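You operate a simulated robot arm through the tools that you are given. There is no shell and no other tool. Be economical: measure what you need, move in short steps, check, and stop when the job is done.

Carry out the task below with a simulated two-armed robot. There is one attempt and no reset: what you move stays moved.

TASK
Pick up the box labelled "gloves" from the third shelf of bay a4 from the top with one hand, pass it to the other hand and put it on the first shelf of bay b2 from the bottom. Set down upright: box.

It is judged by the outcome, as a careful person would: the job done as asked, and still so three seconds after it is handed in. It fails if anything else is knocked over, pushed out of place, dropped, spilled or broken.

THE ROBOT
Two 7-joint arms with two-finger parallel grippers on one trunk, on a base that drives. Base frame: it is fixed to the floor where the robot stands at the start and does not move with it; the origin is under the middle of the robot, x ahead of it, y to its left, z up. Lengths are in m, angles in rad, forces in N, time in s.
The left shoulder is at the start at [0.06, 0.189, 1.253], the right one opposite. With the tool pointing down near the work surface each hand reaches from about 0.1 to 0.66 m from the robot's upright axis, wherever it stands, measured 20 degrees to its own side. Places, roughly: first shelf of bay B2 [-4, -0.4, 0.2]. Payload 3.43 kg a hand.
Tool frame (each hand has its own): the origin (TCP) lies between the finger pads and is the grasp point; the fingertips stand 0.03 m ahead of it; z points along the fingers, y is the line along which they close. Largest opening 0.094 m; finger width 0.028, thickness 0.01; the body of the gripper, 0.05 by 0.096 m, starts 0.055 m behind the TCP.
Orientation is that of the tool frame in the base frame, as a unit quaternion [w, x, y, z]. With the fingers straight down and closing along the base's y, the tool's x points along the base's -x, its y along +y and its z along -z.

THE INTERFACE
- The arms move only by the tool send_rows. It takes "left_moves", "right_moves" or both (then of equal length, played together; a hand with none holds still); each is a list of rows, each an object of numbers (a shift or turn left out is 0, a gripper value left out holds the last): "dx", "dy", "dz": the shift along the tool's x, y, z in units of 300 mm (1.0 is 300 mm); "ax", "ay", "az": the turn, a rotation vector about the tool's x, y, z in units of 90 degrees (1.0 is 90 degrees); "jaw": the gripper command, from -1 (fully open) to 1 (shut), values between in proportion. In form: [{"dx": .., "dy": .., "dz": .., "ax": .., "ay": .., "az": .., "jaw": ..}, ...]. A call has 1 to 8 rows; each row is the pose to reach, as a shift and turn from the pose commanded when the call began, along the tool's axes at that moment. A call with a number of a shift or a turn outside -1 to 1 is refused whole. A row lasts 0.2 s, in which the tool goes at most 0.05 m and 0.15 rad; a call with a longer step from one row to the next is refused whole, and so is a gripper value outside its range. A pose out of reach is approached as far as the arm can. The call stops where the force on the tool passes 40 N (or 10 N more than at its start, if that is more) or the arm is blocked; 0.2 s more then pass. The fingers move at their own pace (about 0.153 m/s each) and stop on an object; they squeeze with about 42 N. The grip force told is the motor's: it shows also when the fingers shut on nothing. Time passes only in rows, and 0.2 s behind the last, so rows that repeat a pose let the fingers close. The reply holds the time, the measured pose of the TCP, the force on the tool along the base axes, the opening and the grip force, in the units named above and with some noise, with the torque about the TCP (base axes, N m) and any sound that the robot's microphone picked up.
- Cameras (640 x 400 px; columns grow to the right, rows downward): "scene" is now at [0.0124, -0.0107, 1.7952]; the picture's right is [-0.16, -0.99, 0.00], its down [-0.81, 0.13, -0.58] and it looks along [0.57, -0.09, -0.82] (base axes); focal length 269 px, centre (320, 200). "left" rides on the left gripper at [0.076, -0.014, -0.103] in its tool frame; the picture's right is [0.18, 0.98, 0.00], its down [-0.75, 0.14, -0.64] and it looks along [-0.63, 0.12, 0.77] (tool axes); focal length 243 px, centre (320, 200). "right" rides on the right gripper at [0.076, 0.014, -0.102] in its tool frame; the picture's right is [-0.18, 0.98, 0.00], its down [-0.75, -0.14, -0.64] and it looks along [-0.63, -0.12, 0.77] (tool axes); focal length 243 px, centre (320, 200). There is no depth. A picture from a camera that has moved, and an enlarged one, comes with that camera's place and axes in the base frame and with its lens.
- snapshot(camera): a new picture of that camera. No time passes.
- raise_lower(by): slides the trunk up (or, below 0, down) by that many m; the arms and the scene camera ride with it, the base frame stays. It gives what a move gives, with no picture.
- roll_base(legs): drives the robot by 1 to 6 legs, each [ahead, left, turn to the left] in m, m and rad, along the robot's own axes; the way and the turn of a leg run together, so that a leg with both is an arc; at most 1.5 m and 3.142 rad a leg. The arms and the cameras ride along, it lands a little off, and it stops where it bumps. It gives what a move gives.
- head_to(pan, tilt): turns the head with the scene camera to pan (to the left, within 1.501 rad either way) and tilt (down, from -0.506 to 1.204), counted from straight ahead of the robot. It gives what a move gives.
- inspect(camera, box): a new picture of the part [left, top, right, bottom] of that camera's present view, enlarged. No time passes.
- hand_in(): hands the job in; it is judged then, once.

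Go step by step. Nothing tells you exact positions but the pictures and the camera data: compare them with the known pose of the tool, close in by small moves and look again before you grip or let go. The budget is 120 turns and 88 pictures, counting those below and the enlarged ones. Unless the task says otherwise, let go and move clear before handing in, and close with one line.

The tools are called after "Call:" by a JSON object that holds its "fn" and its "kwargs". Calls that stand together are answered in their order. send_rows: Moves the arms, as the interface text tells. Its arguments: {"type":"object","properties":{"left_moves":{"type":"array"},"right_moves":{"type":"array"}},"required":[]} The other tools are called the same way: raise_lower (by) slides the trunk up or down; roll_base (legs) drives the base; head_to (pan, tilt) turns the head that bears the scene camera; snapshot (camera) takes a picture; inspect (camera, box) takes an enlarged picture of a part of a camera's view; hand_in () hands the job in.

At the start:

```text
time: 0.0
left_tool_pos: [0.2724, 0.0871, 1.2601]
left_orientation: [0.0, 0.0, 1.0, 0.0]
left_force: [-1.3, -0.1, 0.5]
left_wrist_torque: [0.0, 0.02, -0.02]
left_opening: 0.0941
left_grasp_force: 0.0
right_tool_pos: [0.3088, -0.1619, 1.2553]
right_orientation: [0.0, 0.0, 1.0, 0.001]
right_force: [-0.7, -0.6, -0.3]
right_wrist_torque: [-0.01, 0.0, 0.01]
right_opening: 0.0941
right_grasp_force: 0.2
trunk travel left (down, up): [-0.925, 0.065]
robot x, y, heading: [0.0005, -0.0017, 0.001]
head pan, tilt: [-0.157, 0.955]
```

scene: 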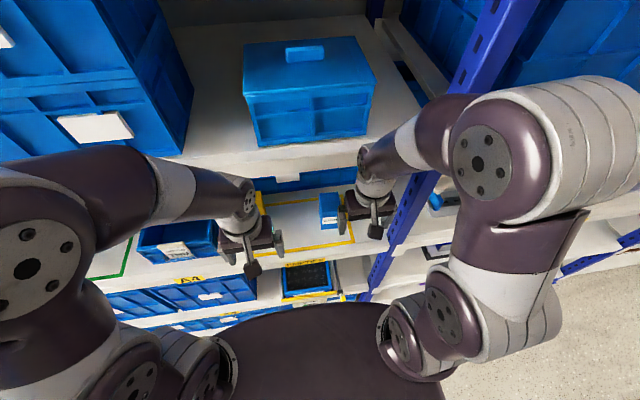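
right: 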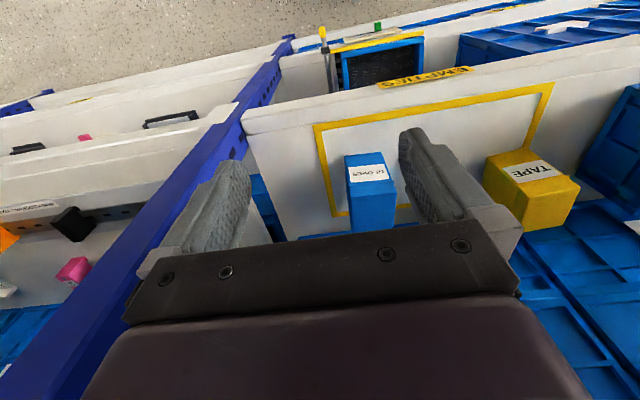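
left: 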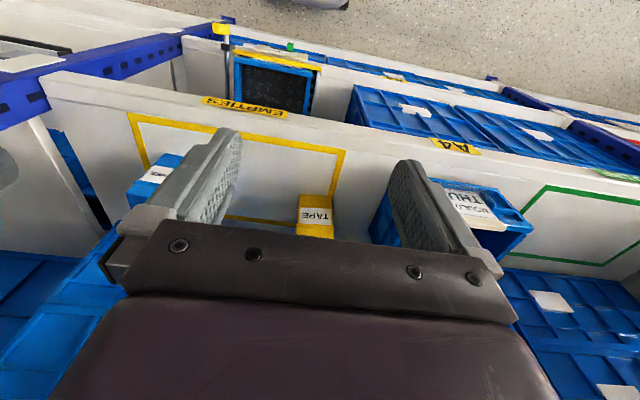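

I see a small blue box (probably "gloves") and a yellow "tape" box on a shelf below the hands. I'll enlarge views to read the label and locate it.

Call:
{"fn": "inspect", "kwargs": {"camera": "right", "box": [300, 100, 460, 250]}}

Call:
{"fn": "head_to", "kwargs": {"pan": 0, "tilt": 0.5}}

Call:
{"fn": "snapshot", "kwargs": {"camera": "scene"}}

```text
2.67 times, centred on (380, 175) of right
camera zoom: at [0.2338, -0.148, 1.3601], right [0.18, 0.98, 0.0], down [0.75, -0.14, 0.64], along [0.63, -0.12, -0.77], focal length 647 px, centre (160, 267)
```

zoom: 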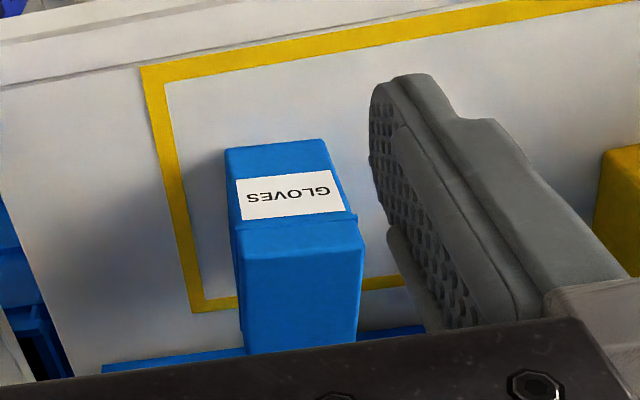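

```text
time: 0.9
left_tool_pos: [0.2718, 0.0881, 1.2593]
left_orientation: [0.0, -0.001, 1.0, 0.0]
left_force: [-0.1, -0.1, -0.2]
left_wrist_torque: [0.02, 0.02, 0.01]
left_opening: 0.0939
left_grasp_force: 0.0
right_tool_pos: [0.3091, -0.1621, 1.2565]
right_orientation: [0.0, 0.0, 1.0, 0.0]
right_force: [0.7, 0.3, 0.0]
right_wrist_torque: [-0.03, 0.01, 0.0]
right_opening: 0.094
right_grasp_force: 0.1
trunk travel left (down, up): [-0.925, 0.065]
robot x, y, heading: [0.0008, -0.0026, -0.001]
head pan, tilt: [0.0, 0.499]
```

```text
83 pictures are left
camera scene: at [0.0319, 0.0006, 1.833], right [0.0, -1.0, 0.0], down [-0.48, 0.0, -0.88], along [0.88, 0.0, -0.48], focal length 269 px, centre (320, 200)
```

scene: 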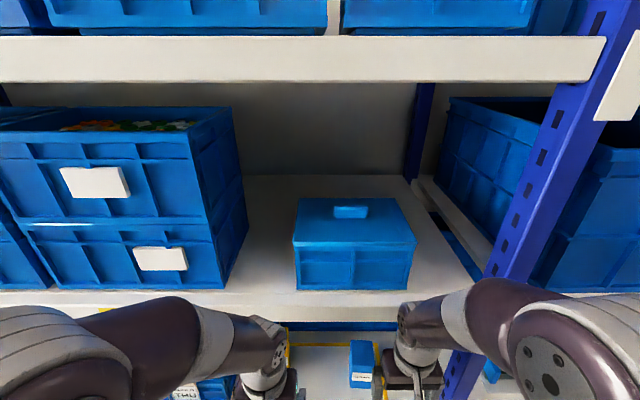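

The "gloves" box is at roughly x 0.46–0.54, y −0.11, top z≈1.065, on the shelf with its front edge near x 0.36. I'll check the shelf count of this bay and look more closely at the box from the left camera.

Call:
{"fn": "head_to", "kwargs": {"pan": 0, "tilt": -0.4}}

Call:
{"fn": "snapshot", "kwargs": {"camera": "scene"}}

Call:
{"fn": "inspect", "kwargs": {"camera": "left", "box": [100, 100, 360, 262]}}

Call:
{"fn": "head_to", "kwargs": {"pan": -0.2, "tilt": 1.0}}

Call:
{"fn": "snapshot", "kwargs": {"camera": "scene"}}

```text
time: 2.1
left_tool_pos: [0.2721, 0.0868, 1.2604]
left_orientation: [-0.001, 0.0, 1.0, 0.0]
left_force: [0.8, -0.4, 0.5]
left_wrist_torque: [0.02, -0.04, 0.0]
left_opening: 0.0939
left_grasp_force: 0.0
right_tool_pos: [0.3098, -0.1624, 1.2565]
right_orientation: [0.0, 0.0, 1.0, 0.001]
right_force: [0.4, -0.3, 0.4]
right_wrist_torque: [0.03, 0.01, -0.03]
right_opening: 0.0938
right_grasp_force: 0.1
trunk travel left (down, up): [-0.925, 0.065]
robot x, y, heading: [0.0008, -0.0012, 0.002]
head pan, tilt: [0.0, -0.4]
```

```text
82 pictures are left
camera scene: at [0.0142, 0.0007, 1.9122], right [0.0, -1.0, 0.0], down [0.39, 0.0, -0.92], along [0.92, 0.0, 0.39], focal length 269 px, centre (320, 200)
```

scene: 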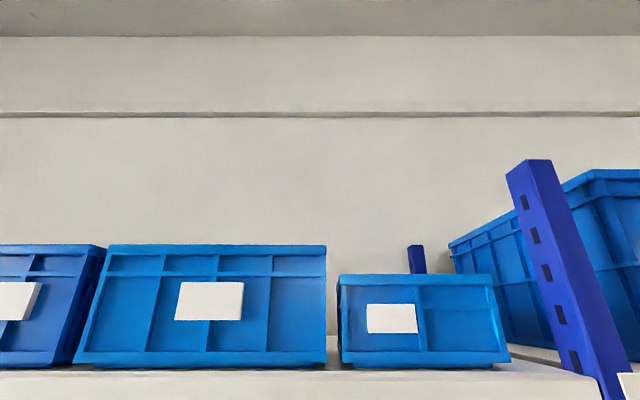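

```text
2.46 times, centred on (230, 181) of left
camera zoom: at [0.196, 0.0724, 1.3639], right [-0.18, 0.98, 0.0], down [0.75, 0.14, 0.64], along [0.63, 0.12, -0.77], focal length 597 px, centre (542, 247)
```

zoom: 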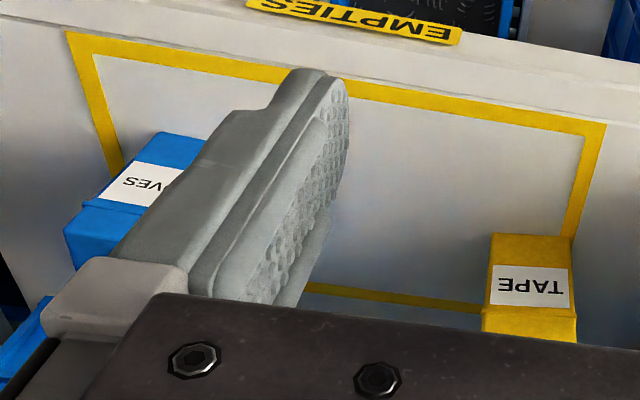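

```text
time: 3.6
left_tool_pos: [0.2721, 0.0884, 1.2598]
left_orientation: [0.0, -0.001, 1.0, 0.0]
left_force: [-0.1, -0.5, 0.2]
left_wrist_torque: [0.04, 0.0, 0.01]
left_opening: 0.0943
left_grasp_force: 0.1
right_tool_pos: [0.3089, -0.1615, 1.2559]
right_orientation: [0.0, 0.0, 1.0, 0.0]
right_force: [-0.4, -0.6, 0.0]
right_wrist_torque: [0.0, 0.01, 0.02]
right_opening: 0.0941
right_grasp_force: 0.0
trunk travel left (down, up): [-0.925, 0.065]
robot x, y, heading: [0.0005, 0.0006, -0.0]
head pan, tilt: [-0.201, 1.0]
```

```text
80 pictures are left
camera scene: at [0.0093, -0.0132, 1.792], right [-0.2, -0.98, 0.0], down [-0.82, 0.17, -0.54], along [0.53, -0.11, -0.84], focal length 269 px, centre (320, 200)
```

scene: 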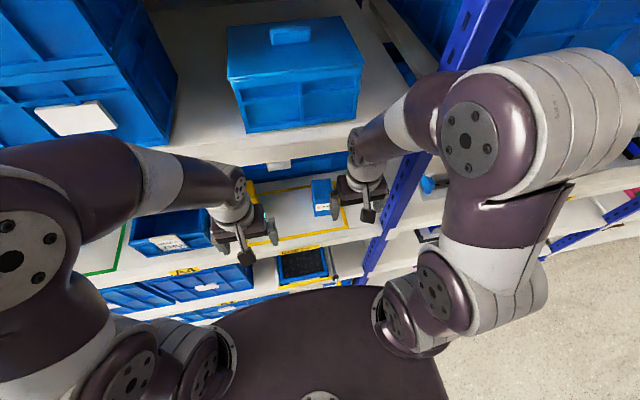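

The shelf with the box is indeed third from the top. I'll lower the trunk and pitch the right hand to 45° outside the shelf, then look.

Call:
{"fn": "raise_lower", "kwargs": {"by": -0.12}}

Call:
{"fn": "send_rows", "kwargs": {"right_moves": [{"ay": -0.084, "dx": 0.03}, {"ay": -0.168, "dx": 0.06}, {"ay": -0.252, "dx": 0.09}, {"ay": -0.336, "dx": 0.12}, {"ay": -0.42, "dx": 0.12}, {"ay": -0.5, "dx": 0.12}]}}

Call:
{"fn": "snapshot", "kwargs": {"camera": "right"}}

Call:
{"fn": "snapshot", "kwargs": {"camera": "scene"}}

```text
time: 5.1
left_tool_pos: [0.2722, 0.0879, 1.1405]
left_orientation: [0.0, 0.0, 1.0, 0.0]
left_force: [0.1, 0.6, -1.0]
left_wrist_torque: [-0.01, 0.01, 0.0]
left_opening: 0.0941
left_grasp_force: 0.1
right_tool_pos: [0.3084, -0.1622, 1.137]
right_orientation: [0.0, -0.001, 1.0, 0.0]
right_force: [-0.6, 0.5, -0.9]
right_wrist_torque: [0.01, 0.02, -0.03]
right_opening: 0.0936
right_grasp_force: 0.1
trunk travel left (down, up): [-0.805, 0.185]
robot x, y, heading: [-0.0006, -0.0015, -0.003]
head pan, tilt: [-0.201, 1.0]
```

```text
time: 6.5
left_tool_pos: [0.2733, 0.0888, 1.1391]
left_orientation: [0.0, 0.0, 1.0, 0.0]
left_force: [0.3, 0.9, -0.8]
left_wrist_torque: [-0.04, 0.0, 0.0]
left_opening: 0.0938
left_grasp_force: 0.0
right_tool_pos: [0.3176, -0.1328, 1.1097]
right_orientation: [0.382, -0.001, 0.924, -0.004]
right_force: [1.1, -0.1, 0.5]
right_wrist_torque: [-0.01, 0.02, -0.05]
right_opening: 0.0939
right_grasp_force: 0.0
right hand out of reach, approached as far as the arm can: row 3, 4, 5, 6
trunk travel left (down, up): [-0.805, 0.185]
robot x, y, heading: [-0.0021, -0.001, -0.001]
head pan, tilt: [-0.201, 1.0]
```

```text
79 pictures are left
camera right: at [0.1928, -0.1196, 1.1283], right [0.13, 0.98, 0.12], down [0.08, -0.13, 0.99], along [0.99, -0.12, -0.1], focal length 243 px, centre (320, 200)
```

right: 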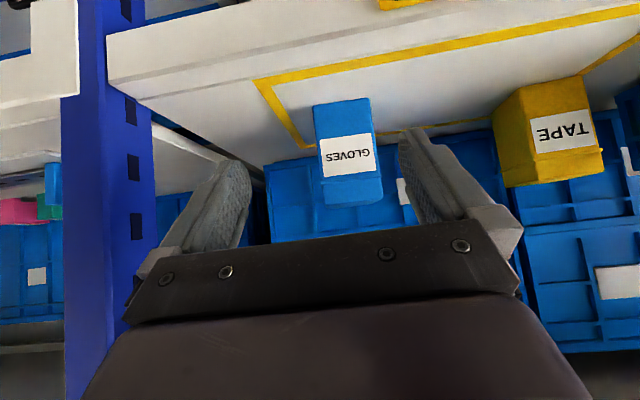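

```text
78 pictures are left
camera scene: at [0.0104, -0.0123, 1.672], right [-0.2, -0.98, 0.0], down [-0.82, 0.17, -0.54], along [0.53, -0.11, -0.84], focal length 269 px, centre (320, 200)
```

scene: 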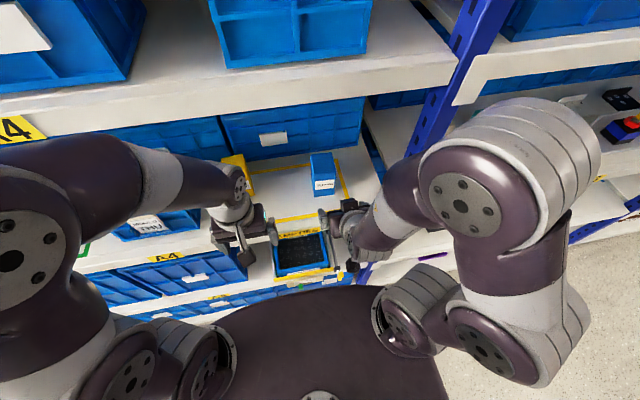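

Call:
{"fn": "inspect", "kwargs": {"camera": "right", "box": [290, 80, 418, 220]}}

Call:
{"fn": "inspect", "kwargs": {"camera": "scene", "box": [260, 130, 388, 210]}}

```text
2.86 times, centred on (354, 150) of right
camera zoom: at [0.1928, -0.1196, 1.1283], right [0.13, 0.98, 0.12], down [0.08, -0.13, 0.99], along [0.99, -0.12, -0.1], focal length 693 px, centre (223, 343)
```

zoom: 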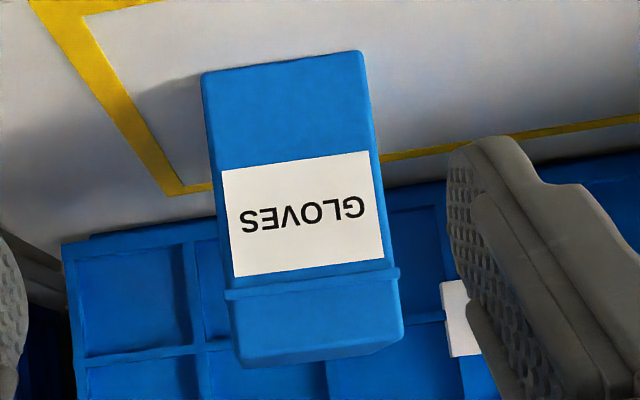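

```text
5.00 times, centred on (324, 170) of scene
camera zoom: at [0.0104, -0.0123, 1.672], right [-0.2, -0.98, 0.0], down [-0.82, 0.17, -0.54], along [0.53, -0.11, -0.84], focal length 1343 px, centre (300, 350)
```

zoom: 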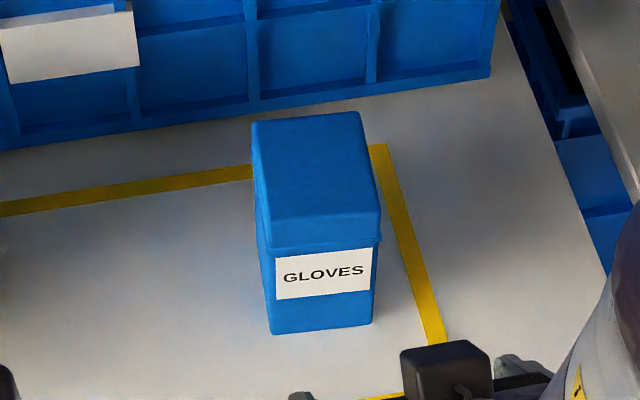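

The box spans about x 0.442–0.513, y −0.117±0.03, z 1.001–1.114 (a lid above 1.086), yawed about −0.07. I'll bring the right hand in front of it at about 36° pitch.

Call:
{"fn": "send_rows", "kwargs": {"right_moves": [{"dx": 0.006, "dy": 0.027, "dz": 0.07, "ax": 0.01, "ay": -0.033, "az": 0.01, "jaw": -1}, {"dx": 0.012, "dy": 0.055, "dz": 0.14, "ax": 0.02, "ay": -0.066, "az": 0.02}, {"dx": 0.019, "dy": 0.083, "dz": 0.217, "ax": 0.0315, "ay": -0.1, "az": 0.0315}]}}

Call:
{"fn": "snapshot", "kwargs": {"camera": "right"}}

```text
time: 7.3
left_tool_pos: [0.2718, 0.0874, 1.1403]
left_orientation: [0.001, 0.0, 1.0, -0.001]
left_force: [0.3, 0.5, -1.1]
left_wrist_torque: [0.01, 0.02, 0.02]
left_opening: 0.0939
left_grasp_force: 0.0
right_tool_pos: [0.368, -0.0995, 1.0628]
right_orientation: [0.453, 0.032, 0.891, -0.017]
right_force: [-0.7, 0.2, -0.4]
right_wrist_torque: [0.01, 0.01, 0.02]
right_opening: 0.0942
right_grasp_force: 0.1
right hand out of reach, approached as far as the arm can: row 1, 2, 3
trunk travel left (down, up): [-0.805, 0.185]
robot x, y, heading: [0.0007, -0.0011, -0.003]
head pan, tilt: [-0.201, 1.0]
```

```text
75 pictures are left
camera right: at [0.2433, -0.0755, 1.0634], right [0.18, 0.97, 0.15], down [-0.08, -0.13, 0.99], along [0.98, -0.19, 0.06], focal length 243 px, centre (320, 200)
```

right: 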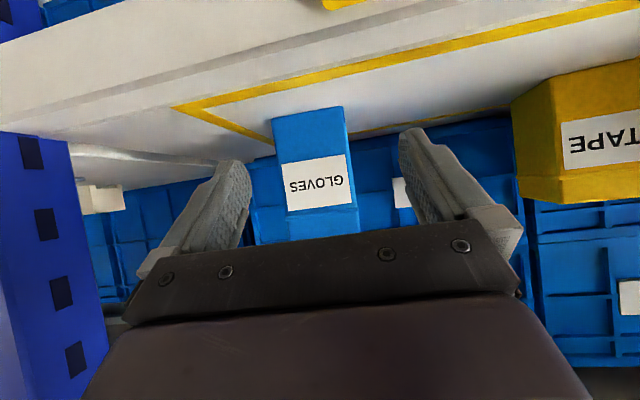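

Call:
{"fn": "send_rows", "kwargs": {"right_moves": [{"dx": -0.034, "dy": -0.012, "dz": 0.09}, {"dx": -0.068, "dy": -0.024, "dz": 0.17}]}}

Call:
{"fn": "snapshot", "kwargs": {"camera": "right"}}

Call:
{"fn": "inspect", "kwargs": {"camera": "scene", "box": [240, 110, 400, 230]}}

```text
time: 7.9
left_tool_pos: [0.2734, 0.0875, 1.1402]
left_orientation: [0.0, -0.001, 1.0, 0.0]
left_force: [-0.6, 0.4, 0.6]
left_wrist_torque: [0.02, 0.01, 0.0]
left_opening: 0.0939
left_grasp_force: 0.0
right_tool_pos: [0.4229, -0.1105, 1.0494]
right_orientation: [0.453, 0.032, 0.891, -0.013]
right_force: [0.8, 0.2, -0.4]
right_wrist_torque: [0.0, 0.0, 0.0]
right_opening: 0.0939
right_grasp_force: 0.0
trunk travel left (down, up): [-0.805, 0.185]
robot x, y, heading: [-0.0007, 0.0005, -0.002]
head pan, tilt: [-0.201, 1.0]
```

```text
74 pictures are left
camera right: at [0.2968, -0.0875, 1.0497], right [0.18, 0.97, 0.15], down [-0.09, -0.14, 0.99], along [0.98, -0.19, 0.06], focal length 243 px, centre (320, 200)
```

right: 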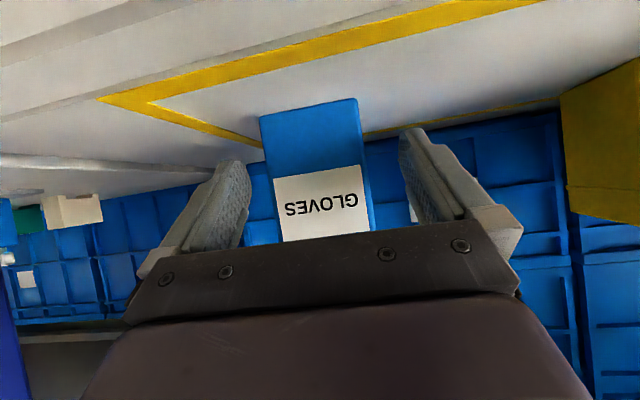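

```text
3.33 times, centred on (320, 170) of scene
camera zoom: at [0.01, -0.0134, 1.672], right [-0.2, -0.98, 0.0], down [-0.82, 0.17, -0.54], along [0.53, -0.11, -0.84], focal length 895 px, centre (320, 300)
```

zoom: 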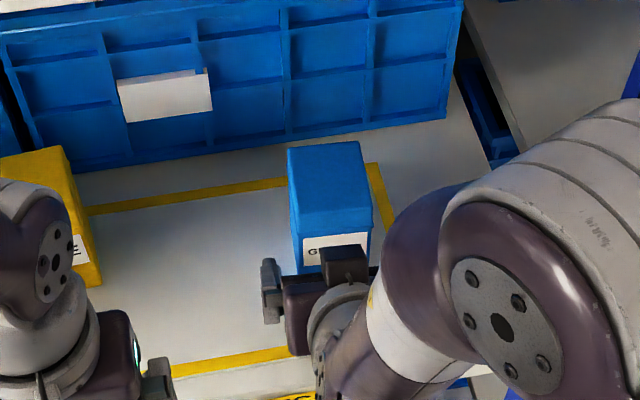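

A black block sits on top of the gripper near the box's lid; I need to check it clears before advancing.

Call:
{"fn": "inspect", "kwargs": {"camera": "scene", "box": [270, 150, 390, 270]}}

Call:
{"fn": "snapshot", "kwargs": {"camera": "left"}}

```text
3.33 times, centred on (330, 210) of scene
camera zoom: at [0.01, -0.0134, 1.672], right [-0.2, -0.98, 0.0], down [-0.82, 0.17, -0.54], along [0.53, -0.11, -0.84], focal length 895 px, centre (287, 167)
```

zoom: 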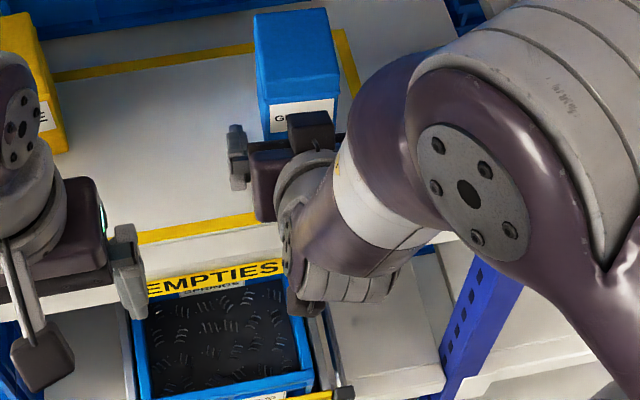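

```text
71 pictures are left
camera left: at [0.1966, 0.0722, 1.2438], right [-0.18, 0.98, 0.0], down [0.75, 0.14, 0.64], along [0.63, 0.12, -0.77], focal length 243 px, centre (320, 200)
```

left: 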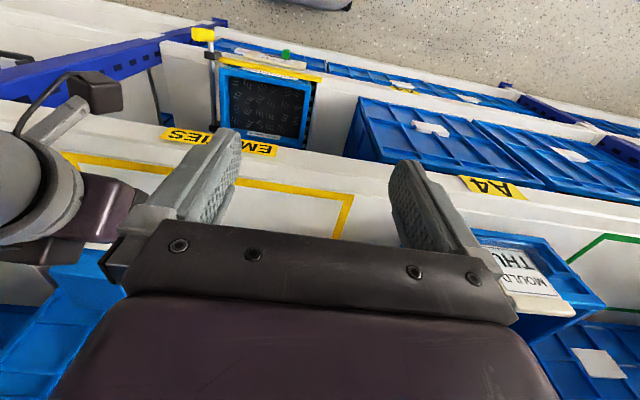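

The block should clear the lid by about 1 cm. Advancing the last 3 cm.

Call:
{"fn": "send_rows", "kwargs": {"right_moves": [{"dx": -0.015, "dy": -0.005, "dz": 0.048}, {"dx": -0.03, "dy": -0.01, "dz": 0.095}]}}

Call:
{"fn": "snapshot", "kwargs": {"camera": "right"}}

Call:
{"fn": "inspect", "kwargs": {"camera": "scene", "box": [270, 120, 390, 210]}}

```text
time: 8.5
left_tool_pos: [0.2715, 0.0871, 1.14]
left_orientation: [0.0, 0.0, 1.0, -0.001]
left_force: [0.2, 0.4, -0.6]
left_wrist_torque: [0.0, 0.02, 0.02]
left_opening: 0.094
left_grasp_force: 0.0
right_tool_pos: [0.4502, -0.1146, 1.0401]
right_orientation: [0.453, 0.032, 0.891, -0.013]
right_force: [0.4, 0.2, -1.0]
right_wrist_torque: [-0.01, -0.05, 0.01]
right_opening: 0.094
right_grasp_force: 0.1
trunk travel left (down, up): [-0.805, 0.185]
robot x, y, heading: [0.0017, 0.0001, -0.004]
head pan, tilt: [-0.201, 1.0]
```

```text
70 pictures are left
camera right: at [0.3249, -0.0924, 1.0407], right [0.18, 0.97, 0.15], down [-0.09, -0.14, 0.99], along [0.98, -0.19, 0.06], focal length 243 px, centre (320, 200)
```

right: 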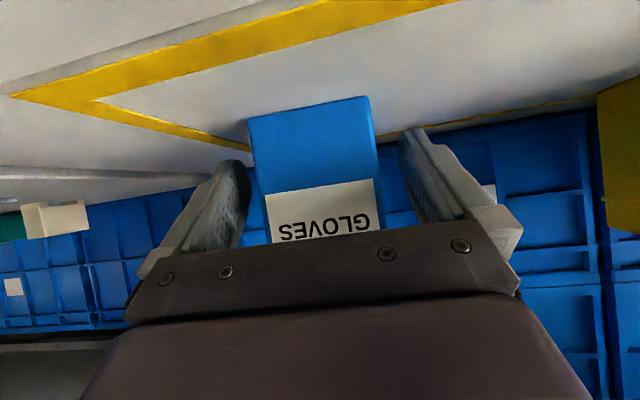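

```text
4.44 times, centred on (330, 165) of scene
camera zoom: at [0.0098, -0.0133, 1.672], right [-0.2, -0.98, 0.0], down [-0.82, 0.17, -0.54], along [0.53, -0.11, -0.84], focal length 1194 px, centre (276, 356)
```

zoom: 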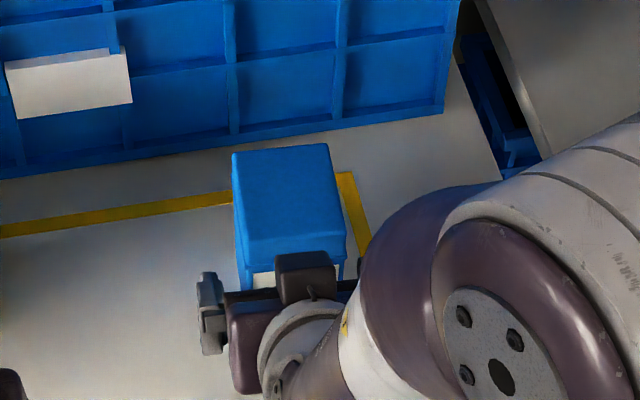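

The box lies between the fingers. I nudge 3 mm toward −y and close.

Call:
{"fn": "send_rows", "kwargs": {"right_moves": [{"dy": -0.012}, {"dy": -0.012, "jaw": 0.2}, {"dy": -0.012, "jaw": 0.6}, {"dy": -0.012, "jaw": 1}, {"dy": -0.012, "jaw": 1}, {"dy": -0.012, "jaw": 1}]}}

Call:
{"fn": "snapshot", "kwargs": {"camera": "right"}}

```text
time: 9.9
left_tool_pos: [0.272, 0.0878, 1.1396]
left_orientation: [0.0, 0.001, 1.0, 0.001]
left_force: [-1.0, -0.8, -0.1]
left_wrist_torque: [0.0, 0.0, 0.03]
left_opening: 0.0944
left_grasp_force: 0.0
right_tool_pos: [0.4496, -0.1189, 1.0411]
right_orientation: [0.454, 0.032, 0.89, -0.013]
right_force: [1.1, -1.2, 2.4]
right_wrist_torque: [-0.18, -0.1, 0.03]
right_opening: 0.0661
right_grasp_force: 41.9
trunk travel left (down, up): [-0.805, 0.185]
robot x, y, heading: [-0.0051, 0.0025, -0.0]
head pan, tilt: [-0.201, 1.0]
```

```text
68 pictures are left
camera right: at [0.3242, -0.0958, 1.0408], right [0.18, 0.97, 0.15], down [-0.09, -0.14, 0.99], along [0.98, -0.19, 0.06], focal length 243 px, centre (320, 200)
```

right: 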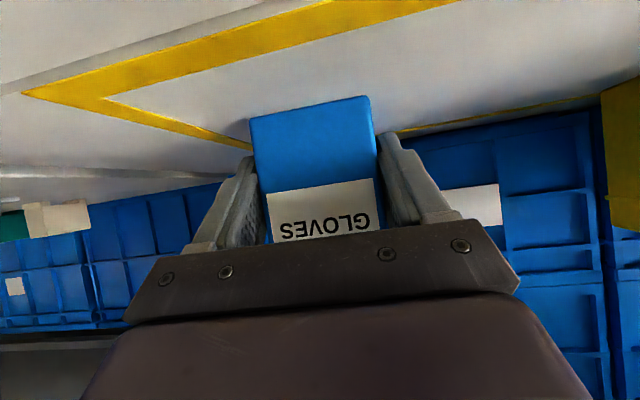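

Gripped at 66 mm. Lift 4 cm and check.

Call:
{"fn": "send_rows", "kwargs": {"right_moves": [{"dx": -0.054, "dz": -0.04}, {"dx": -0.108, "dz": -0.079}, {"dx": -0.108, "dz": -0.079}]}}

Call:
{"fn": "snapshot", "kwargs": {"camera": "right"}}

```text
time: 10.7
left_tool_pos: [0.273, 0.0882, 1.1397]
left_orientation: [-0.001, 0.0, 1.0, 0.0]
left_force: [0.7, 0.7, -0.4]
left_wrist_torque: [-0.02, 0.01, 0.01]
left_opening: 0.094
left_grasp_force: 0.0
right_tool_pos: [0.4496, -0.1194, 1.0803]
right_orientation: [0.453, 0.032, 0.891, -0.013]
right_force: [-0.2, 0.5, -1.3]
right_wrist_torque: [0.01, 0.05, 0.02]
right_opening: 0.0661
right_grasp_force: 42.1
trunk travel left (down, up): [-0.805, 0.185]
robot x, y, heading: [-0.0013, 0.0029, -0.001]
head pan, tilt: [-0.201, 1.0]
```

```text
67 pictures are left
camera right: at [0.3238, -0.0958, 1.0802], right [0.18, 0.97, 0.15], down [-0.09, -0.14, 0.99], along [0.98, -0.19, 0.06], focal length 243 px, centre (320, 200)
```

right: 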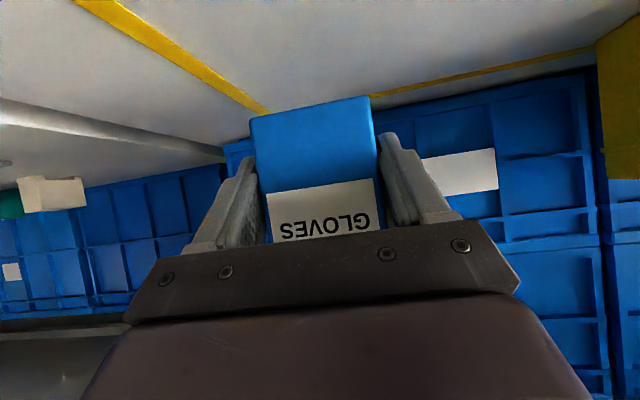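

Held firmly and upright. I back the base out of the shelf to do the handover in the open aisle.

Call:
{"fn": "roll_base", "kwargs": {"legs": [[-0.6, 0, 0]]}}

Call:
{"fn": "snapshot", "kwargs": {"camera": "scene"}}

```text
time: 14.1
left_tool_pos: [-0.3287, 0.087, 1.1387]
left_orientation: [-0.001, -0.001, 1.0, 0.0]
left_force: [0.1, -0.5, 0.5]
left_wrist_torque: [0.01, -0.01, 0.0]
left_opening: 0.0941
left_grasp_force: 0.1
right_tool_pos: [-0.1513, -0.1183, 1.0805]
right_orientation: [0.454, 0.031, 0.891, -0.013]
right_force: [0.9, 0.3, -1.8]
right_wrist_torque: [0.05, 0.04, 0.01]
right_opening: 0.0659
right_grasp_force: 41.7
trunk travel left (down, up): [-0.805, 0.185]
robot x, y, heading: [-0.6016, -0.0007, 0.005]
head pan, tilt: [-0.201, 1.0]
```

```text
66 pictures are left
camera scene: at [-0.5909, -0.014, 1.672], right [-0.2, -0.98, 0.0], down [-0.83, 0.17, -0.54], along [0.53, -0.11, -0.84], focal length 269 px, centre (320, 200)
```

scene: 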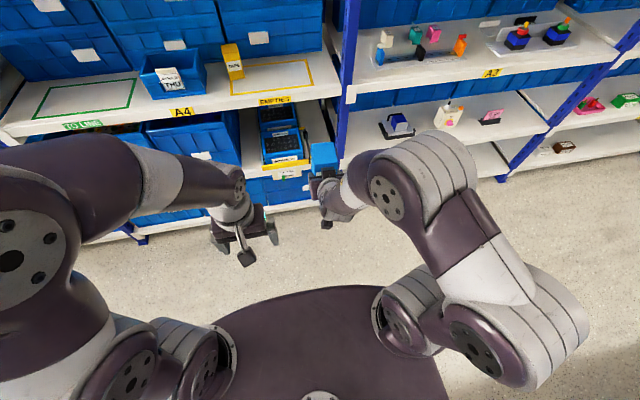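

Clear of the shelves. Now I turn the right hand to point left (yaw about +47° first) while the left hand turns opposite and moves aside.

Call:
{"fn": "send_rows", "kwargs": {"right_moves": [{"dx": 0.006, "dy": 0.022, "dz": -0.008, "ax": -0.0703, "az": -0.0513}, {"dx": 0.012, "dy": 0.043, "dz": -0.016, "ax": -0.1406, "az": -0.1027}, {"dx": 0.018, "dy": 0.065, "dz": -0.024, "ax": -0.2109, "az": -0.154}, {"dx": 0.023, "dy": 0.087, "dz": -0.032, "ax": -0.2812, "az": -0.2053}, {"dx": 0.029, "dy": 0.108, "dz": -0.04, "ax": -0.3515, "az": -0.2567}, {"dx": 0.035, "dy": 0.13, "dz": -0.048, "ax": -0.4218, "az": -0.308}], "left_moves": [{"dx": -0.039, "dy": 0.083, "dz": -0.017, "az": 0.083}, {"dx": -0.078, "dy": 0.167, "dz": -0.033, "az": 0.167}, {"dx": -0.117, "dy": 0.25, "dz": -0.05, "az": 0.25}, {"dx": -0.155, "dy": 0.333, "dz": -0.067, "az": 0.333}, {"dx": -0.194, "dy": 0.417, "dz": -0.083, "az": 0.417}, {"dx": -0.233, "dy": 0.5, "dz": -0.1, "az": 0.5}]}}

```text
time: 15.5
left_tool_pos: [-0.2585, 0.2385, 1.1702]
left_orientation: [0.0, 0.382, 0.924, 0.0]
left_force: [-0.8, -0.6, 0.1]
left_wrist_torque: [-0.03, -0.02, -0.02]
left_opening: 0.094
left_grasp_force: 0.0
right_tool_pos: [-0.2879, 0.0711, 1.0822]
right_orientation: [0.43, -0.315, 0.834, 0.141]
right_force: [-0.5, 1.3, -1.7]
right_wrist_torque: [-0.05, 0.01, -0.01]
right_opening: 0.0656
right_grasp_force: 41.8
right hand out of reach, approached as far as the arm can: row 2, 3, 4, 5, 6
trunk travel left (down, up): [-0.805, 0.185]
robot x, y, heading: [-0.5995, 0.0028, 0.004]
head pan, tilt: [-0.201, 1.0]
```

Call:
{"fn": "snapshot", "kwargs": {"camera": "scene"}}

```text
65 pictures are left
camera scene: at [-0.5918, -0.0128, 1.672], right [-0.2, -0.98, 0.0], down [-0.82, 0.17, -0.54], along [0.53, -0.11, -0.84], focal length 269 px, centre (320, 200)
```

scene: 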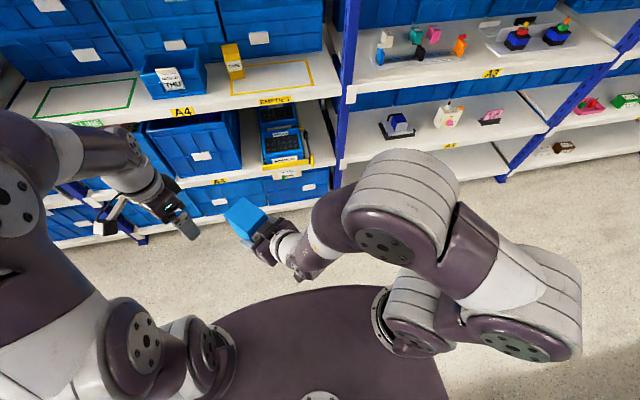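

The right arm can't point fully left here. Before choosing the handover grip I'll look at the destination: turn around and view bay B2.

Call:
{"fn": "roll_base", "kwargs": {"legs": [[0, 0, 3.1]]}}

Call:
{"fn": "head_to", "kwargs": {"pan": 0, "tilt": 0.35}}

Call:
{"fn": "snapshot", "kwargs": {"camera": "scene"}}

```text
time: 23.2
left_tool_pos: [-0.9481, -0.2297, 1.1691]
left_orientation: [0.0, 0.919, -0.394, 0.0]
left_force: [0.2, -0.2, 1.0]
left_wrist_torque: [0.03, 0.0, -0.02]
left_opening: 0.0943
left_grasp_force: 0.2
right_tool_pos: [-0.917, -0.0634, 1.0811]
right_orientation: [0.135, 0.839, 0.302, -0.432]
right_force: [-0.1, -0.2, -1.5]
right_wrist_torque: [0.02, 0.0, 0.01]
right_opening: 0.0657
right_grasp_force: 41.9
trunk travel left (down, up): [-0.805, 0.185]
robot x, y, heading: [-0.5956, -0.0005, 3.117]
head pan, tilt: [-0.201, 1.0]
```

```text
time: 24.2
left_tool_pos: [-0.9497, -0.2286, 1.1703]
left_orientation: [0.0, 0.919, -0.394, 0.0]
left_force: [0.1, -0.8, 0.7]
left_wrist_torque: [-0.04, 0.03, 0.0]
left_opening: 0.0942
left_grasp_force: 0.1
right_tool_pos: [-0.9161, -0.0633, 1.0809]
right_orientation: [0.135, 0.839, 0.302, -0.432]
right_force: [0.8, -0.4, -1.4]
right_wrist_torque: [0.02, -0.04, 0.02]
right_opening: 0.066
right_grasp_force: 42.3
trunk travel left (down, up): [-0.805, 0.185]
robot x, y, heading: [-0.6003, 0.0003, 3.119]
head pan, tilt: [0.0, 0.351]
```

```text
64 pictures are left
camera scene: at [-0.6333, 0.0007, 1.7267], right [0.03, 1.0, 0.0], down [0.34, -0.01, -0.94], along [-0.94, 0.02, -0.34], focal length 269 px, centre (320, 200)
```

scene: 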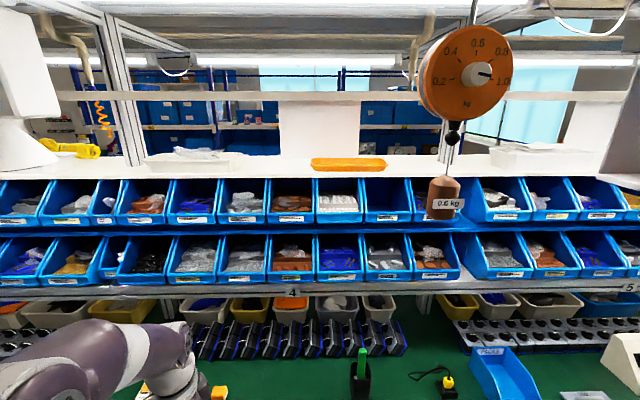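

A workbench stands between the aisles; bay B is beyond it. I need to find a route, so I look around.

Call:
{"fn": "head_to", "kwargs": {"pan": 0, "tilt": 0.9}}

Call:
{"fn": "snapshot", "kwargs": {"camera": "scene"}}

Call:
{"fn": "head_to", "kwargs": {"pan": 1.1, "tilt": 0.35}}

Call:
{"fn": "snapshot", "kwargs": {"camera": "scene"}}

Call:
{"fn": "head_to", "kwargs": {"pan": -1.1, "tilt": 0.35}}

Call:
{"fn": "snapshot", "kwargs": {"camera": "scene"}}

```text
time: 25.2
left_tool_pos: [-0.9482, -0.2297, 1.1707]
left_orientation: [0.0, 0.919, -0.395, 0.0]
left_force: [-0.3, 0.3, -0.7]
left_wrist_torque: [-0.01, -0.02, -0.01]
left_opening: 0.0941
left_grasp_force: 0.0
right_tool_pos: [-0.9171, -0.0628, 1.0818]
right_orientation: [0.135, 0.839, 0.303, -0.431]
right_force: [0.3, 0.4, -1.2]
right_wrist_torque: [0.03, -0.06, -0.01]
right_opening: 0.066
right_grasp_force: 41.6
trunk travel left (down, up): [-0.805, 0.185]
robot x, y, heading: [-0.6008, -0.0031, 3.115]
head pan, tilt: [0.0, 0.901]
```

```text
63 pictures are left
camera scene: at [-0.6157, 0.0002, 1.6793], right [0.03, 1.0, 0.0], down [0.78, -0.02, -0.62], along [-0.62, 0.02, -0.78], focal length 269 px, centre (320, 200)
```

scene: 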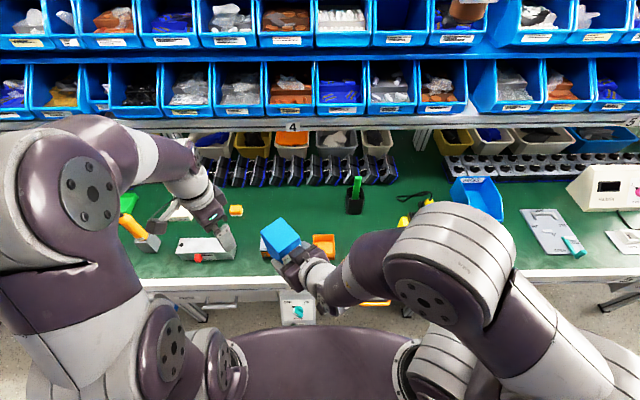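

```text
time: 26.5
left_tool_pos: [-0.949, -0.2297, 1.1709]
left_orientation: [0.0, 0.919, -0.395, 0.0]
left_force: [-0.8, -0.8, 0.7]
left_wrist_torque: [-0.02, -0.01, 0.01]
left_opening: 0.0942
left_grasp_force: 0.1
right_tool_pos: [-0.9163, -0.0632, 1.0807]
right_orientation: [0.134, 0.839, 0.302, -0.431]
right_force: [0.0, -0.6, -1.0]
right_wrist_torque: [-0.01, -0.03, 0.06]
right_opening: 0.0659
right_grasp_force: 42.3
trunk travel left (down, up): [-0.805, 0.185]
robot x, y, heading: [-0.6007, -0.0059, 3.117]
head pan, tilt: [1.1, 0.351]
```

```text
62 pictures are left
camera scene: at [-0.5847, -0.0836, 1.7267], right [-0.88, 0.48, 0.0], down [0.16, 0.3, -0.94], along [-0.45, -0.82, -0.34], focal length 269 px, centre (320, 200)
```

scene: 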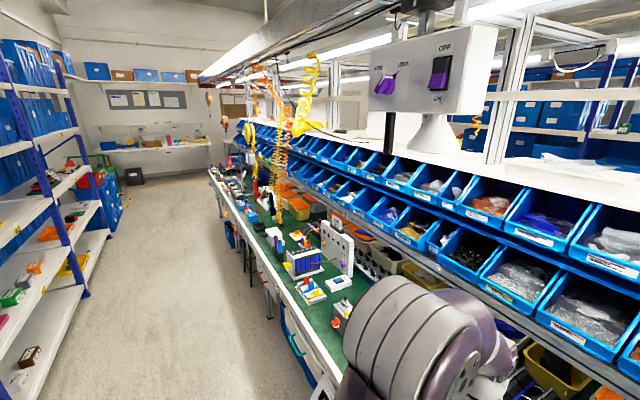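

```text
time: 28.6
left_tool_pos: [-0.9496, -0.2297, 1.172]
left_orientation: [-0.001, 0.919, -0.395, 0.0]
left_force: [1.8, 0.0, 0.2]
left_wrist_torque: [0.04, -0.02, 0.0]
left_opening: 0.0941
left_grasp_force: 0.1
right_tool_pos: [-0.9165, -0.0632, 1.0818]
right_orientation: [0.135, 0.839, 0.303, -0.431]
right_force: [0.0, 1.3, -2.3]
right_wrist_torque: [0.07, -0.03, 0.03]
right_opening: 0.066
right_grasp_force: 42.0
trunk travel left (down, up): [-0.805, 0.185]
robot x, y, heading: [-0.6008, -0.0032, 3.113]
head pan, tilt: [-1.1, 0.351]
```

```text
61 pictures are left
camera scene: at [-0.5803, 0.0822, 1.7268], right [0.9, 0.43, 0.0], down [0.15, -0.31, -0.94], along [-0.41, 0.85, -0.34], focal length 269 px, centre (320, 200)
```

scene: 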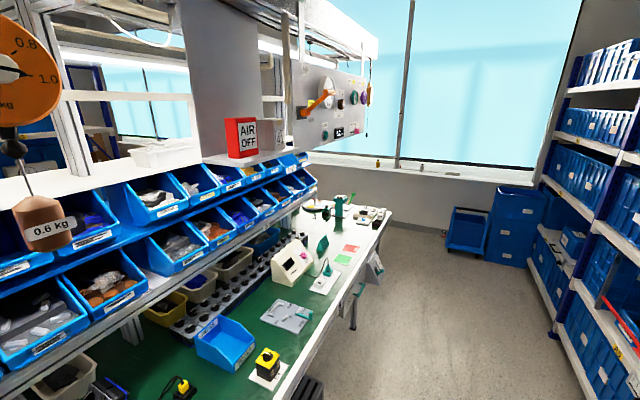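

The bench ends near y≈2.1 and there is a wide gap before the window wall at y≈4. I'll back off the bench, turn to face +y and drive down the aisle to y≈2.6.

Call:
{"fn": "roll_base", "kwargs": {"legs": [[-0.28, 0, 0], [0, 0, -1.545], [1.3, 0, 0]]}}

Call:
{"fn": "head_to", "kwargs": {"pan": 0.7, "tilt": 0.6}}

Call:
{"fn": "snapshot", "kwargs": {"camera": "scene"}}

```text
time: 40.4
left_tool_pos: [-0.5303, 1.6133, 1.1703]
left_orientation: [0.0, -0.372, 0.928, 0.0]
left_force: [-0.3, -0.4, -0.3]
left_wrist_torque: [0.04, 0.0, 0.01]
left_opening: 0.0939
left_grasp_force: 0.0
right_tool_pos: [-0.3643, 1.5829, 1.0812]
right_orientation: [-0.21, 0.808, -0.378, -0.401]
right_force: [0.2, 0.1, -1.7]
right_wrist_torque: [-0.07, -0.08, 0.01]
right_opening: 0.066
right_grasp_force: 41.2
trunk travel left (down, up): [-0.805, 0.185]
robot x, y, heading: [-0.3036, 1.2652, 1.545]
head pan, tilt: [-1.1, 0.351]
```

```text
time: 42.2
left_tool_pos: [-0.5306, 1.6137, 1.1701]
left_orientation: [0.0, -0.372, 0.928, 0.0]
left_force: [0.4, -0.2, 0.6]
left_wrist_torque: [0.01, 0.0, -0.01]
left_opening: 0.0941
left_grasp_force: 0.1
right_tool_pos: [-0.3641, 1.5828, 1.0818]
right_orientation: [-0.209, 0.808, -0.377, -0.401]
right_force: [0.5, -0.7, -1.6]
right_wrist_torque: [-0.05, 0.02, 0.0]
right_opening: 0.0657
right_grasp_force: 42.4
trunk travel left (down, up): [-0.805, 0.185]
robot x, y, heading: [-0.3005, 1.2691, 1.548]
head pan, tilt: [0.7, 0.6]
```

```text
60 pictures are left
camera scene: at [-0.3567, 1.2762, 1.704], right [0.78, 0.63, 0.0], down [0.35, -0.44, -0.83], along [-0.52, 0.64, -0.56], focal length 269 px, centre (320, 200)
```

scene: 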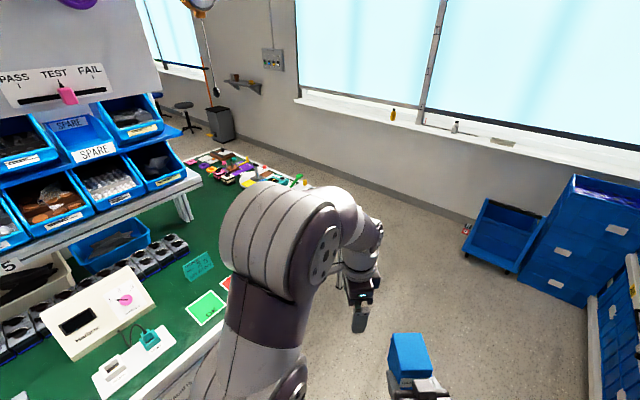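

Call:
{"fn": "roll_base", "kwargs": {"legs": [[1.42, 0.03, 0], [0, 0, 1.59]]}}

Call:
{"fn": "head_to", "kwargs": {"pan": 0.25, "tilt": 0.5}}

Call:
{"fn": "snapshot", "kwargs": {"camera": "scene"}}

```text
time: 53.1
left_tool_pos: [-0.648, 2.4615, 1.17]
left_orientation: [0.0, 0.924, -0.384, 0.0]
left_force: [0.5, 0.2, 0.3]
left_wrist_torque: [0.01, 0.0, 0.0]
left_opening: 0.0941
left_grasp_force: 0.1
right_tool_pos: [-0.6199, 2.6282, 1.0822]
right_orientation: [0.14, 0.835, 0.313, -0.43]
right_force: [0.5, -0.1, -0.9]
right_wrist_torque: [0.0, -0.07, -0.02]
right_opening: 0.0657
right_grasp_force: 42.1
trunk travel left (down, up): [-0.805, 0.185]
robot x, y, heading: [-0.3064, 2.6963, 3.14]
head pan, tilt: [0.7, 0.6]
```

```text
time: 54.0
left_tool_pos: [-0.649, 2.4606, 1.1693]
left_orientation: [0.0, 0.924, -0.383, 0.0]
left_force: [-0.6, -0.1, -0.1]
left_wrist_torque: [-0.01, -0.02, -0.01]
left_opening: 0.0941
left_grasp_force: 0.0
right_tool_pos: [-0.6205, 2.628, 1.0811]
right_orientation: [0.139, 0.836, 0.313, -0.43]
right_force: [0.7, 0.0, -1.2]
right_wrist_torque: [0.05, -0.01, -0.02]
right_opening: 0.066
right_grasp_force: 42.0
trunk travel left (down, up): [-0.805, 0.185]
robot x, y, heading: [-0.3046, 2.6971, 3.14]
head pan, tilt: [0.25, 0.499]
```

```text
59 pictures are left
camera scene: at [-0.3332, 2.6759, 1.7131], right [-0.25, 0.97, 0.0], down [0.46, 0.12, -0.88], along [-0.85, -0.22, -0.48], focal length 269 px, centre (320, 200)
```

scene: 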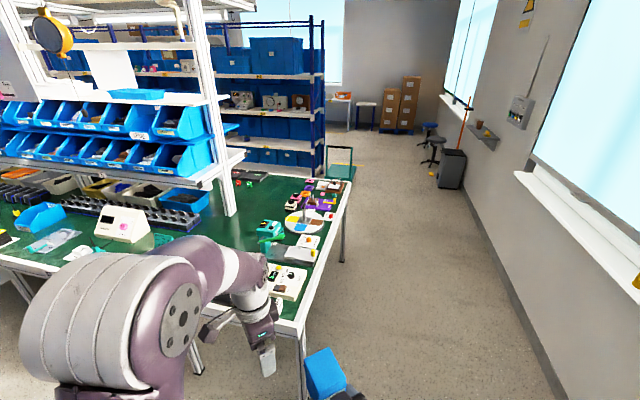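

The bench spans x −0.9 to −2.07 ending at y≈2.45; B racks stand beyond. I drive diagonally to clear the bench corner, then on to x≈−2.85 and look.

Call:
{"fn": "roll_base", "kwargs": {"legs": [[0.9, -0.4, 0], [1.5, 0, 0]]}}

Call:
{"fn": "head_to", "kwargs": {"pan": 0.7, "tilt": 0.5}}

Call:
{"fn": "snapshot", "kwargs": {"camera": "scene"}}

```text
time: 66.2
left_tool_pos: [-3.0532, 2.8598, 1.1705]
left_orientation: [-0.001, 0.924, -0.382, 0.0]
left_force: [-0.6, -0.3, 0.0]
left_wrist_torque: [-0.02, -0.02, -0.03]
left_opening: 0.0942
left_grasp_force: 0.1
right_tool_pos: [-3.0241, 3.0281, 1.0818]
right_orientation: [0.14, 0.835, 0.313, -0.43]
right_force: [-0.1, -0.7, -2.3]
right_wrist_torque: [0.02, -0.02, -0.01]
right_opening: 0.0657
right_grasp_force: 42.3
trunk travel left (down, up): [-0.805, 0.185]
robot x, y, heading: [-2.7103, 3.0976, -3.142]
head pan, tilt: [0.25, 0.499]
```

```text
time: 67.1
left_tool_pos: [-3.0539, 2.8609, 1.1701]
left_orientation: [0.0, 0.924, -0.382, 0.0]
left_force: [0.9, -0.3, 0.0]
left_wrist_torque: [0.03, -0.03, -0.01]
left_opening: 0.0941
left_grasp_force: 0.1
right_tool_pos: [-3.0253, 3.0266, 1.0826]
right_orientation: [0.139, 0.835, 0.313, -0.43]
right_force: [0.2, 0.9, -1.8]
right_wrist_torque: [0.04, -0.05, -0.02]
right_opening: 0.0662
right_grasp_force: 41.8
trunk travel left (down, up): [-0.805, 0.185]
robot x, y, heading: [-2.7101, 3.1002, -3.143]
head pan, tilt: [0.7, 0.499]
```

```text
58 pictures are left
camera scene: at [-2.7203, 3.0398, 1.7131], right [-0.64, 0.76, 0.0], down [0.37, 0.31, -0.88], along [-0.67, -0.57, -0.48], focal length 269 px, centre (320, 200)
```

scene: 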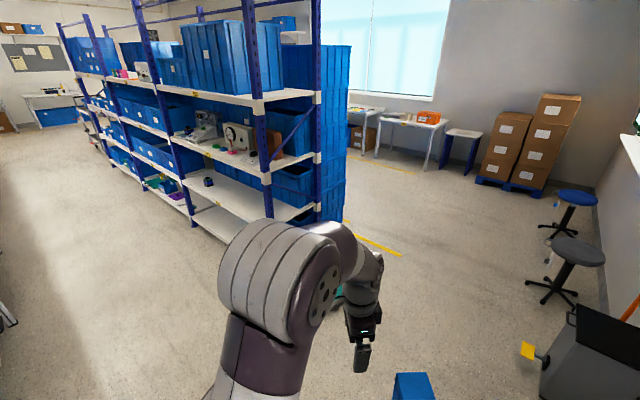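

I see the B rack with its aisle on my left. I turn to face −y and drive along the aisle to y≈−0.4... first to y≈0.1, then face the rack.

Call:
{"fn": "roll_base", "kwargs": {"legs": [[0, 0, 1.571], [1.5, -0.06, 0], [1.5, -0.06, 0]]}}

Call:
{"fn": "head_to", "kwargs": {"pan": -0.8, "tilt": 0.7}}

Call:
{"fn": "snapshot", "kwargs": {"camera": "scene"}}

```text
refused: leg 2 is longer than a leg can be; nothing moved
```

```text
time: 68.7
left_tool_pos: [-3.0522, 2.8605, 1.1708]
left_orientation: [0.0, 0.924, -0.382, 0.0]
left_force: [0.0, 0.1, 1.3]
left_wrist_torque: [0.02, 0.0, -0.01]
left_opening: 0.0938
left_grasp_force: 0.2
right_tool_pos: [-3.026, 3.027, 1.0817]
right_orientation: [0.139, 0.835, 0.313, -0.431]
right_force: [0.2, 0.2, -1.6]
right_wrist_torque: [0.04, -0.04, 0.0]
right_opening: 0.0658
right_grasp_force: 41.6
trunk travel left (down, up): [-0.805, 0.185]
robot x, y, heading: [-2.7136, 3.0971, -3.145]
head pan, tilt: [-0.799, 0.7]
```

```text
57 pictures are left
camera scene: at [-2.7101, 3.1592, 1.6954], right [0.72, 0.7, 0.0], down [0.45, -0.46, -0.77], along [-0.53, 0.55, -0.64], focal length 269 px, centre (320, 200)
```

scene: 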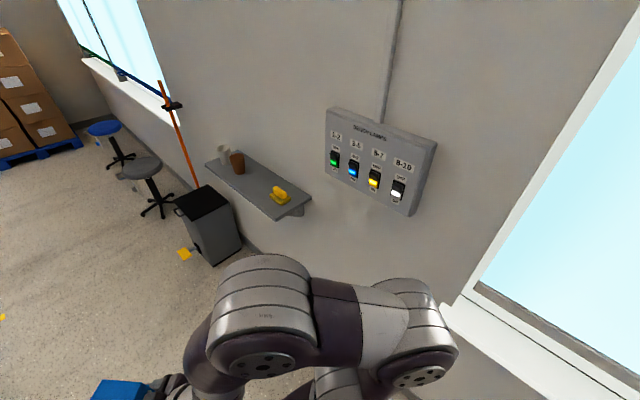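

Call:
{"fn": "roll_base", "kwargs": {"legs": [[0.1, 0.35, 0], [0, 0, 1.571], [1.45, 0, 0], [1.1, 0, 0]]}}

Call:
{"fn": "snapshot", "kwargs": {"camera": "scene"}}

```text
time: 86.9
left_tool_pos: [-2.6135, -0.1457, 1.1711]
left_orientation: [0.0, 0.927, 0.376, 0.001]
left_force: [0.9, 0.7, -0.2]
left_wrist_torque: [-0.01, 0.02, 0.0]
left_opening: 0.0941
left_grasp_force: 0.1
right_tool_pos: [-2.781, -0.1157, 1.0811]
right_orientation: [0.401, 0.376, 0.809, -0.209]
right_force: [0.1, -1.1, -2.1]
right_wrist_torque: [0.06, 0.04, -0.01]
right_opening: 0.0661
right_grasp_force: 42.2
trunk travel left (down, up): [-0.805, 0.185]
robot x, y, heading: [-2.8452, 0.2012, -1.584]
head pan, tilt: [-0.799, 0.7]
```

```text
56 pictures are left
camera scene: at [-2.9063, 0.202, 1.6954], right [-0.69, 0.73, 0.0], down [0.47, 0.44, -0.77], along [-0.56, -0.53, -0.64], focal length 269 px, centre (320, 200)
```

scene: 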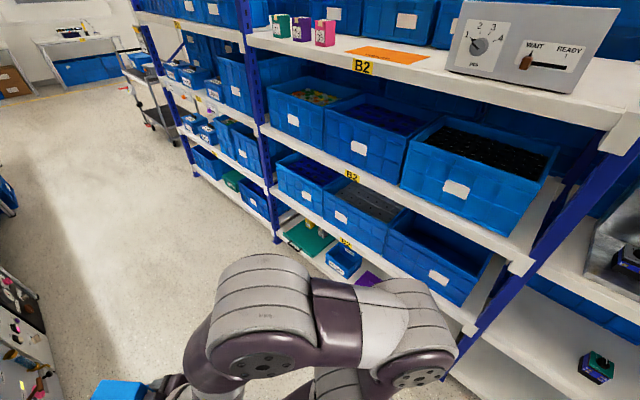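

This is bay B2, with its low first shelf holding a tray, a small bin and more. I move to y≈−0.4, face the rack and look down at that shelf.

Call:
{"fn": "roll_base", "kwargs": {"legs": [[0.5, 0, 0], [0, 0, -1.56]]}}

Call:
{"fn": "head_to", "kwargs": {"pan": 0, "tilt": 0.85}}

Call:
{"fn": "snapshot", "kwargs": {"camera": "scene"}}

```text
time: 93.6
left_tool_pos: [-3.1948, -0.5394, 1.17]
left_orientation: [0.0, 0.924, -0.382, 0.0]
left_force: [0.7, -0.8, -1.0]
left_wrist_torque: [-0.05, 0.01, 0.01]
left_opening: 0.0941
left_grasp_force: 0.1
right_tool_pos: [-3.1671, -0.3724, 1.081]
right_orientation: [0.14, 0.835, 0.315, -0.43]
right_force: [0.3, 0.4, -2.3]
right_wrist_torque: [0.02, -0.01, 0.01]
right_opening: 0.066
right_grasp_force: 42.1
trunk travel left (down, up): [-0.805, 0.185]
robot x, y, heading: [-2.8526, -0.3035, -3.142]
head pan, tilt: [-0.799, 0.7]
```

```text
time: 94.7
left_tool_pos: [-3.1941, -0.5387, 1.1703]
left_orientation: [0.0, 0.925, -0.38, 0.0]
left_force: [0.1, -0.2, 0.7]
left_wrist_torque: [0.01, 0.01, -0.01]
left_opening: 0.0941
left_grasp_force: 0.1
right_tool_pos: [-3.1675, -0.3716, 1.0818]
right_orientation: [0.141, 0.834, 0.315, -0.43]
right_force: [0.6, -0.1, -1.9]
right_wrist_torque: [0.03, -0.03, 0.05]
right_opening: 0.0659
right_grasp_force: 41.7
trunk travel left (down, up): [-0.805, 0.185]
robot x, y, heading: [-2.855, -0.2985, -3.137]
head pan, tilt: [0.0, 0.85]
```

```text
55 pictures are left
camera scene: at [-2.8709, -0.3, 1.6831], right [0.0, 1.0, 0.0], down [0.75, 0.0, -0.66], along [-0.66, 0.0, -0.75], focal length 269 px, centre (320, 200)
```

scene: 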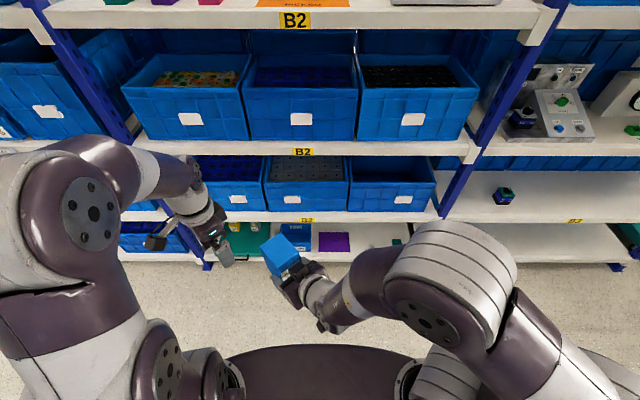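

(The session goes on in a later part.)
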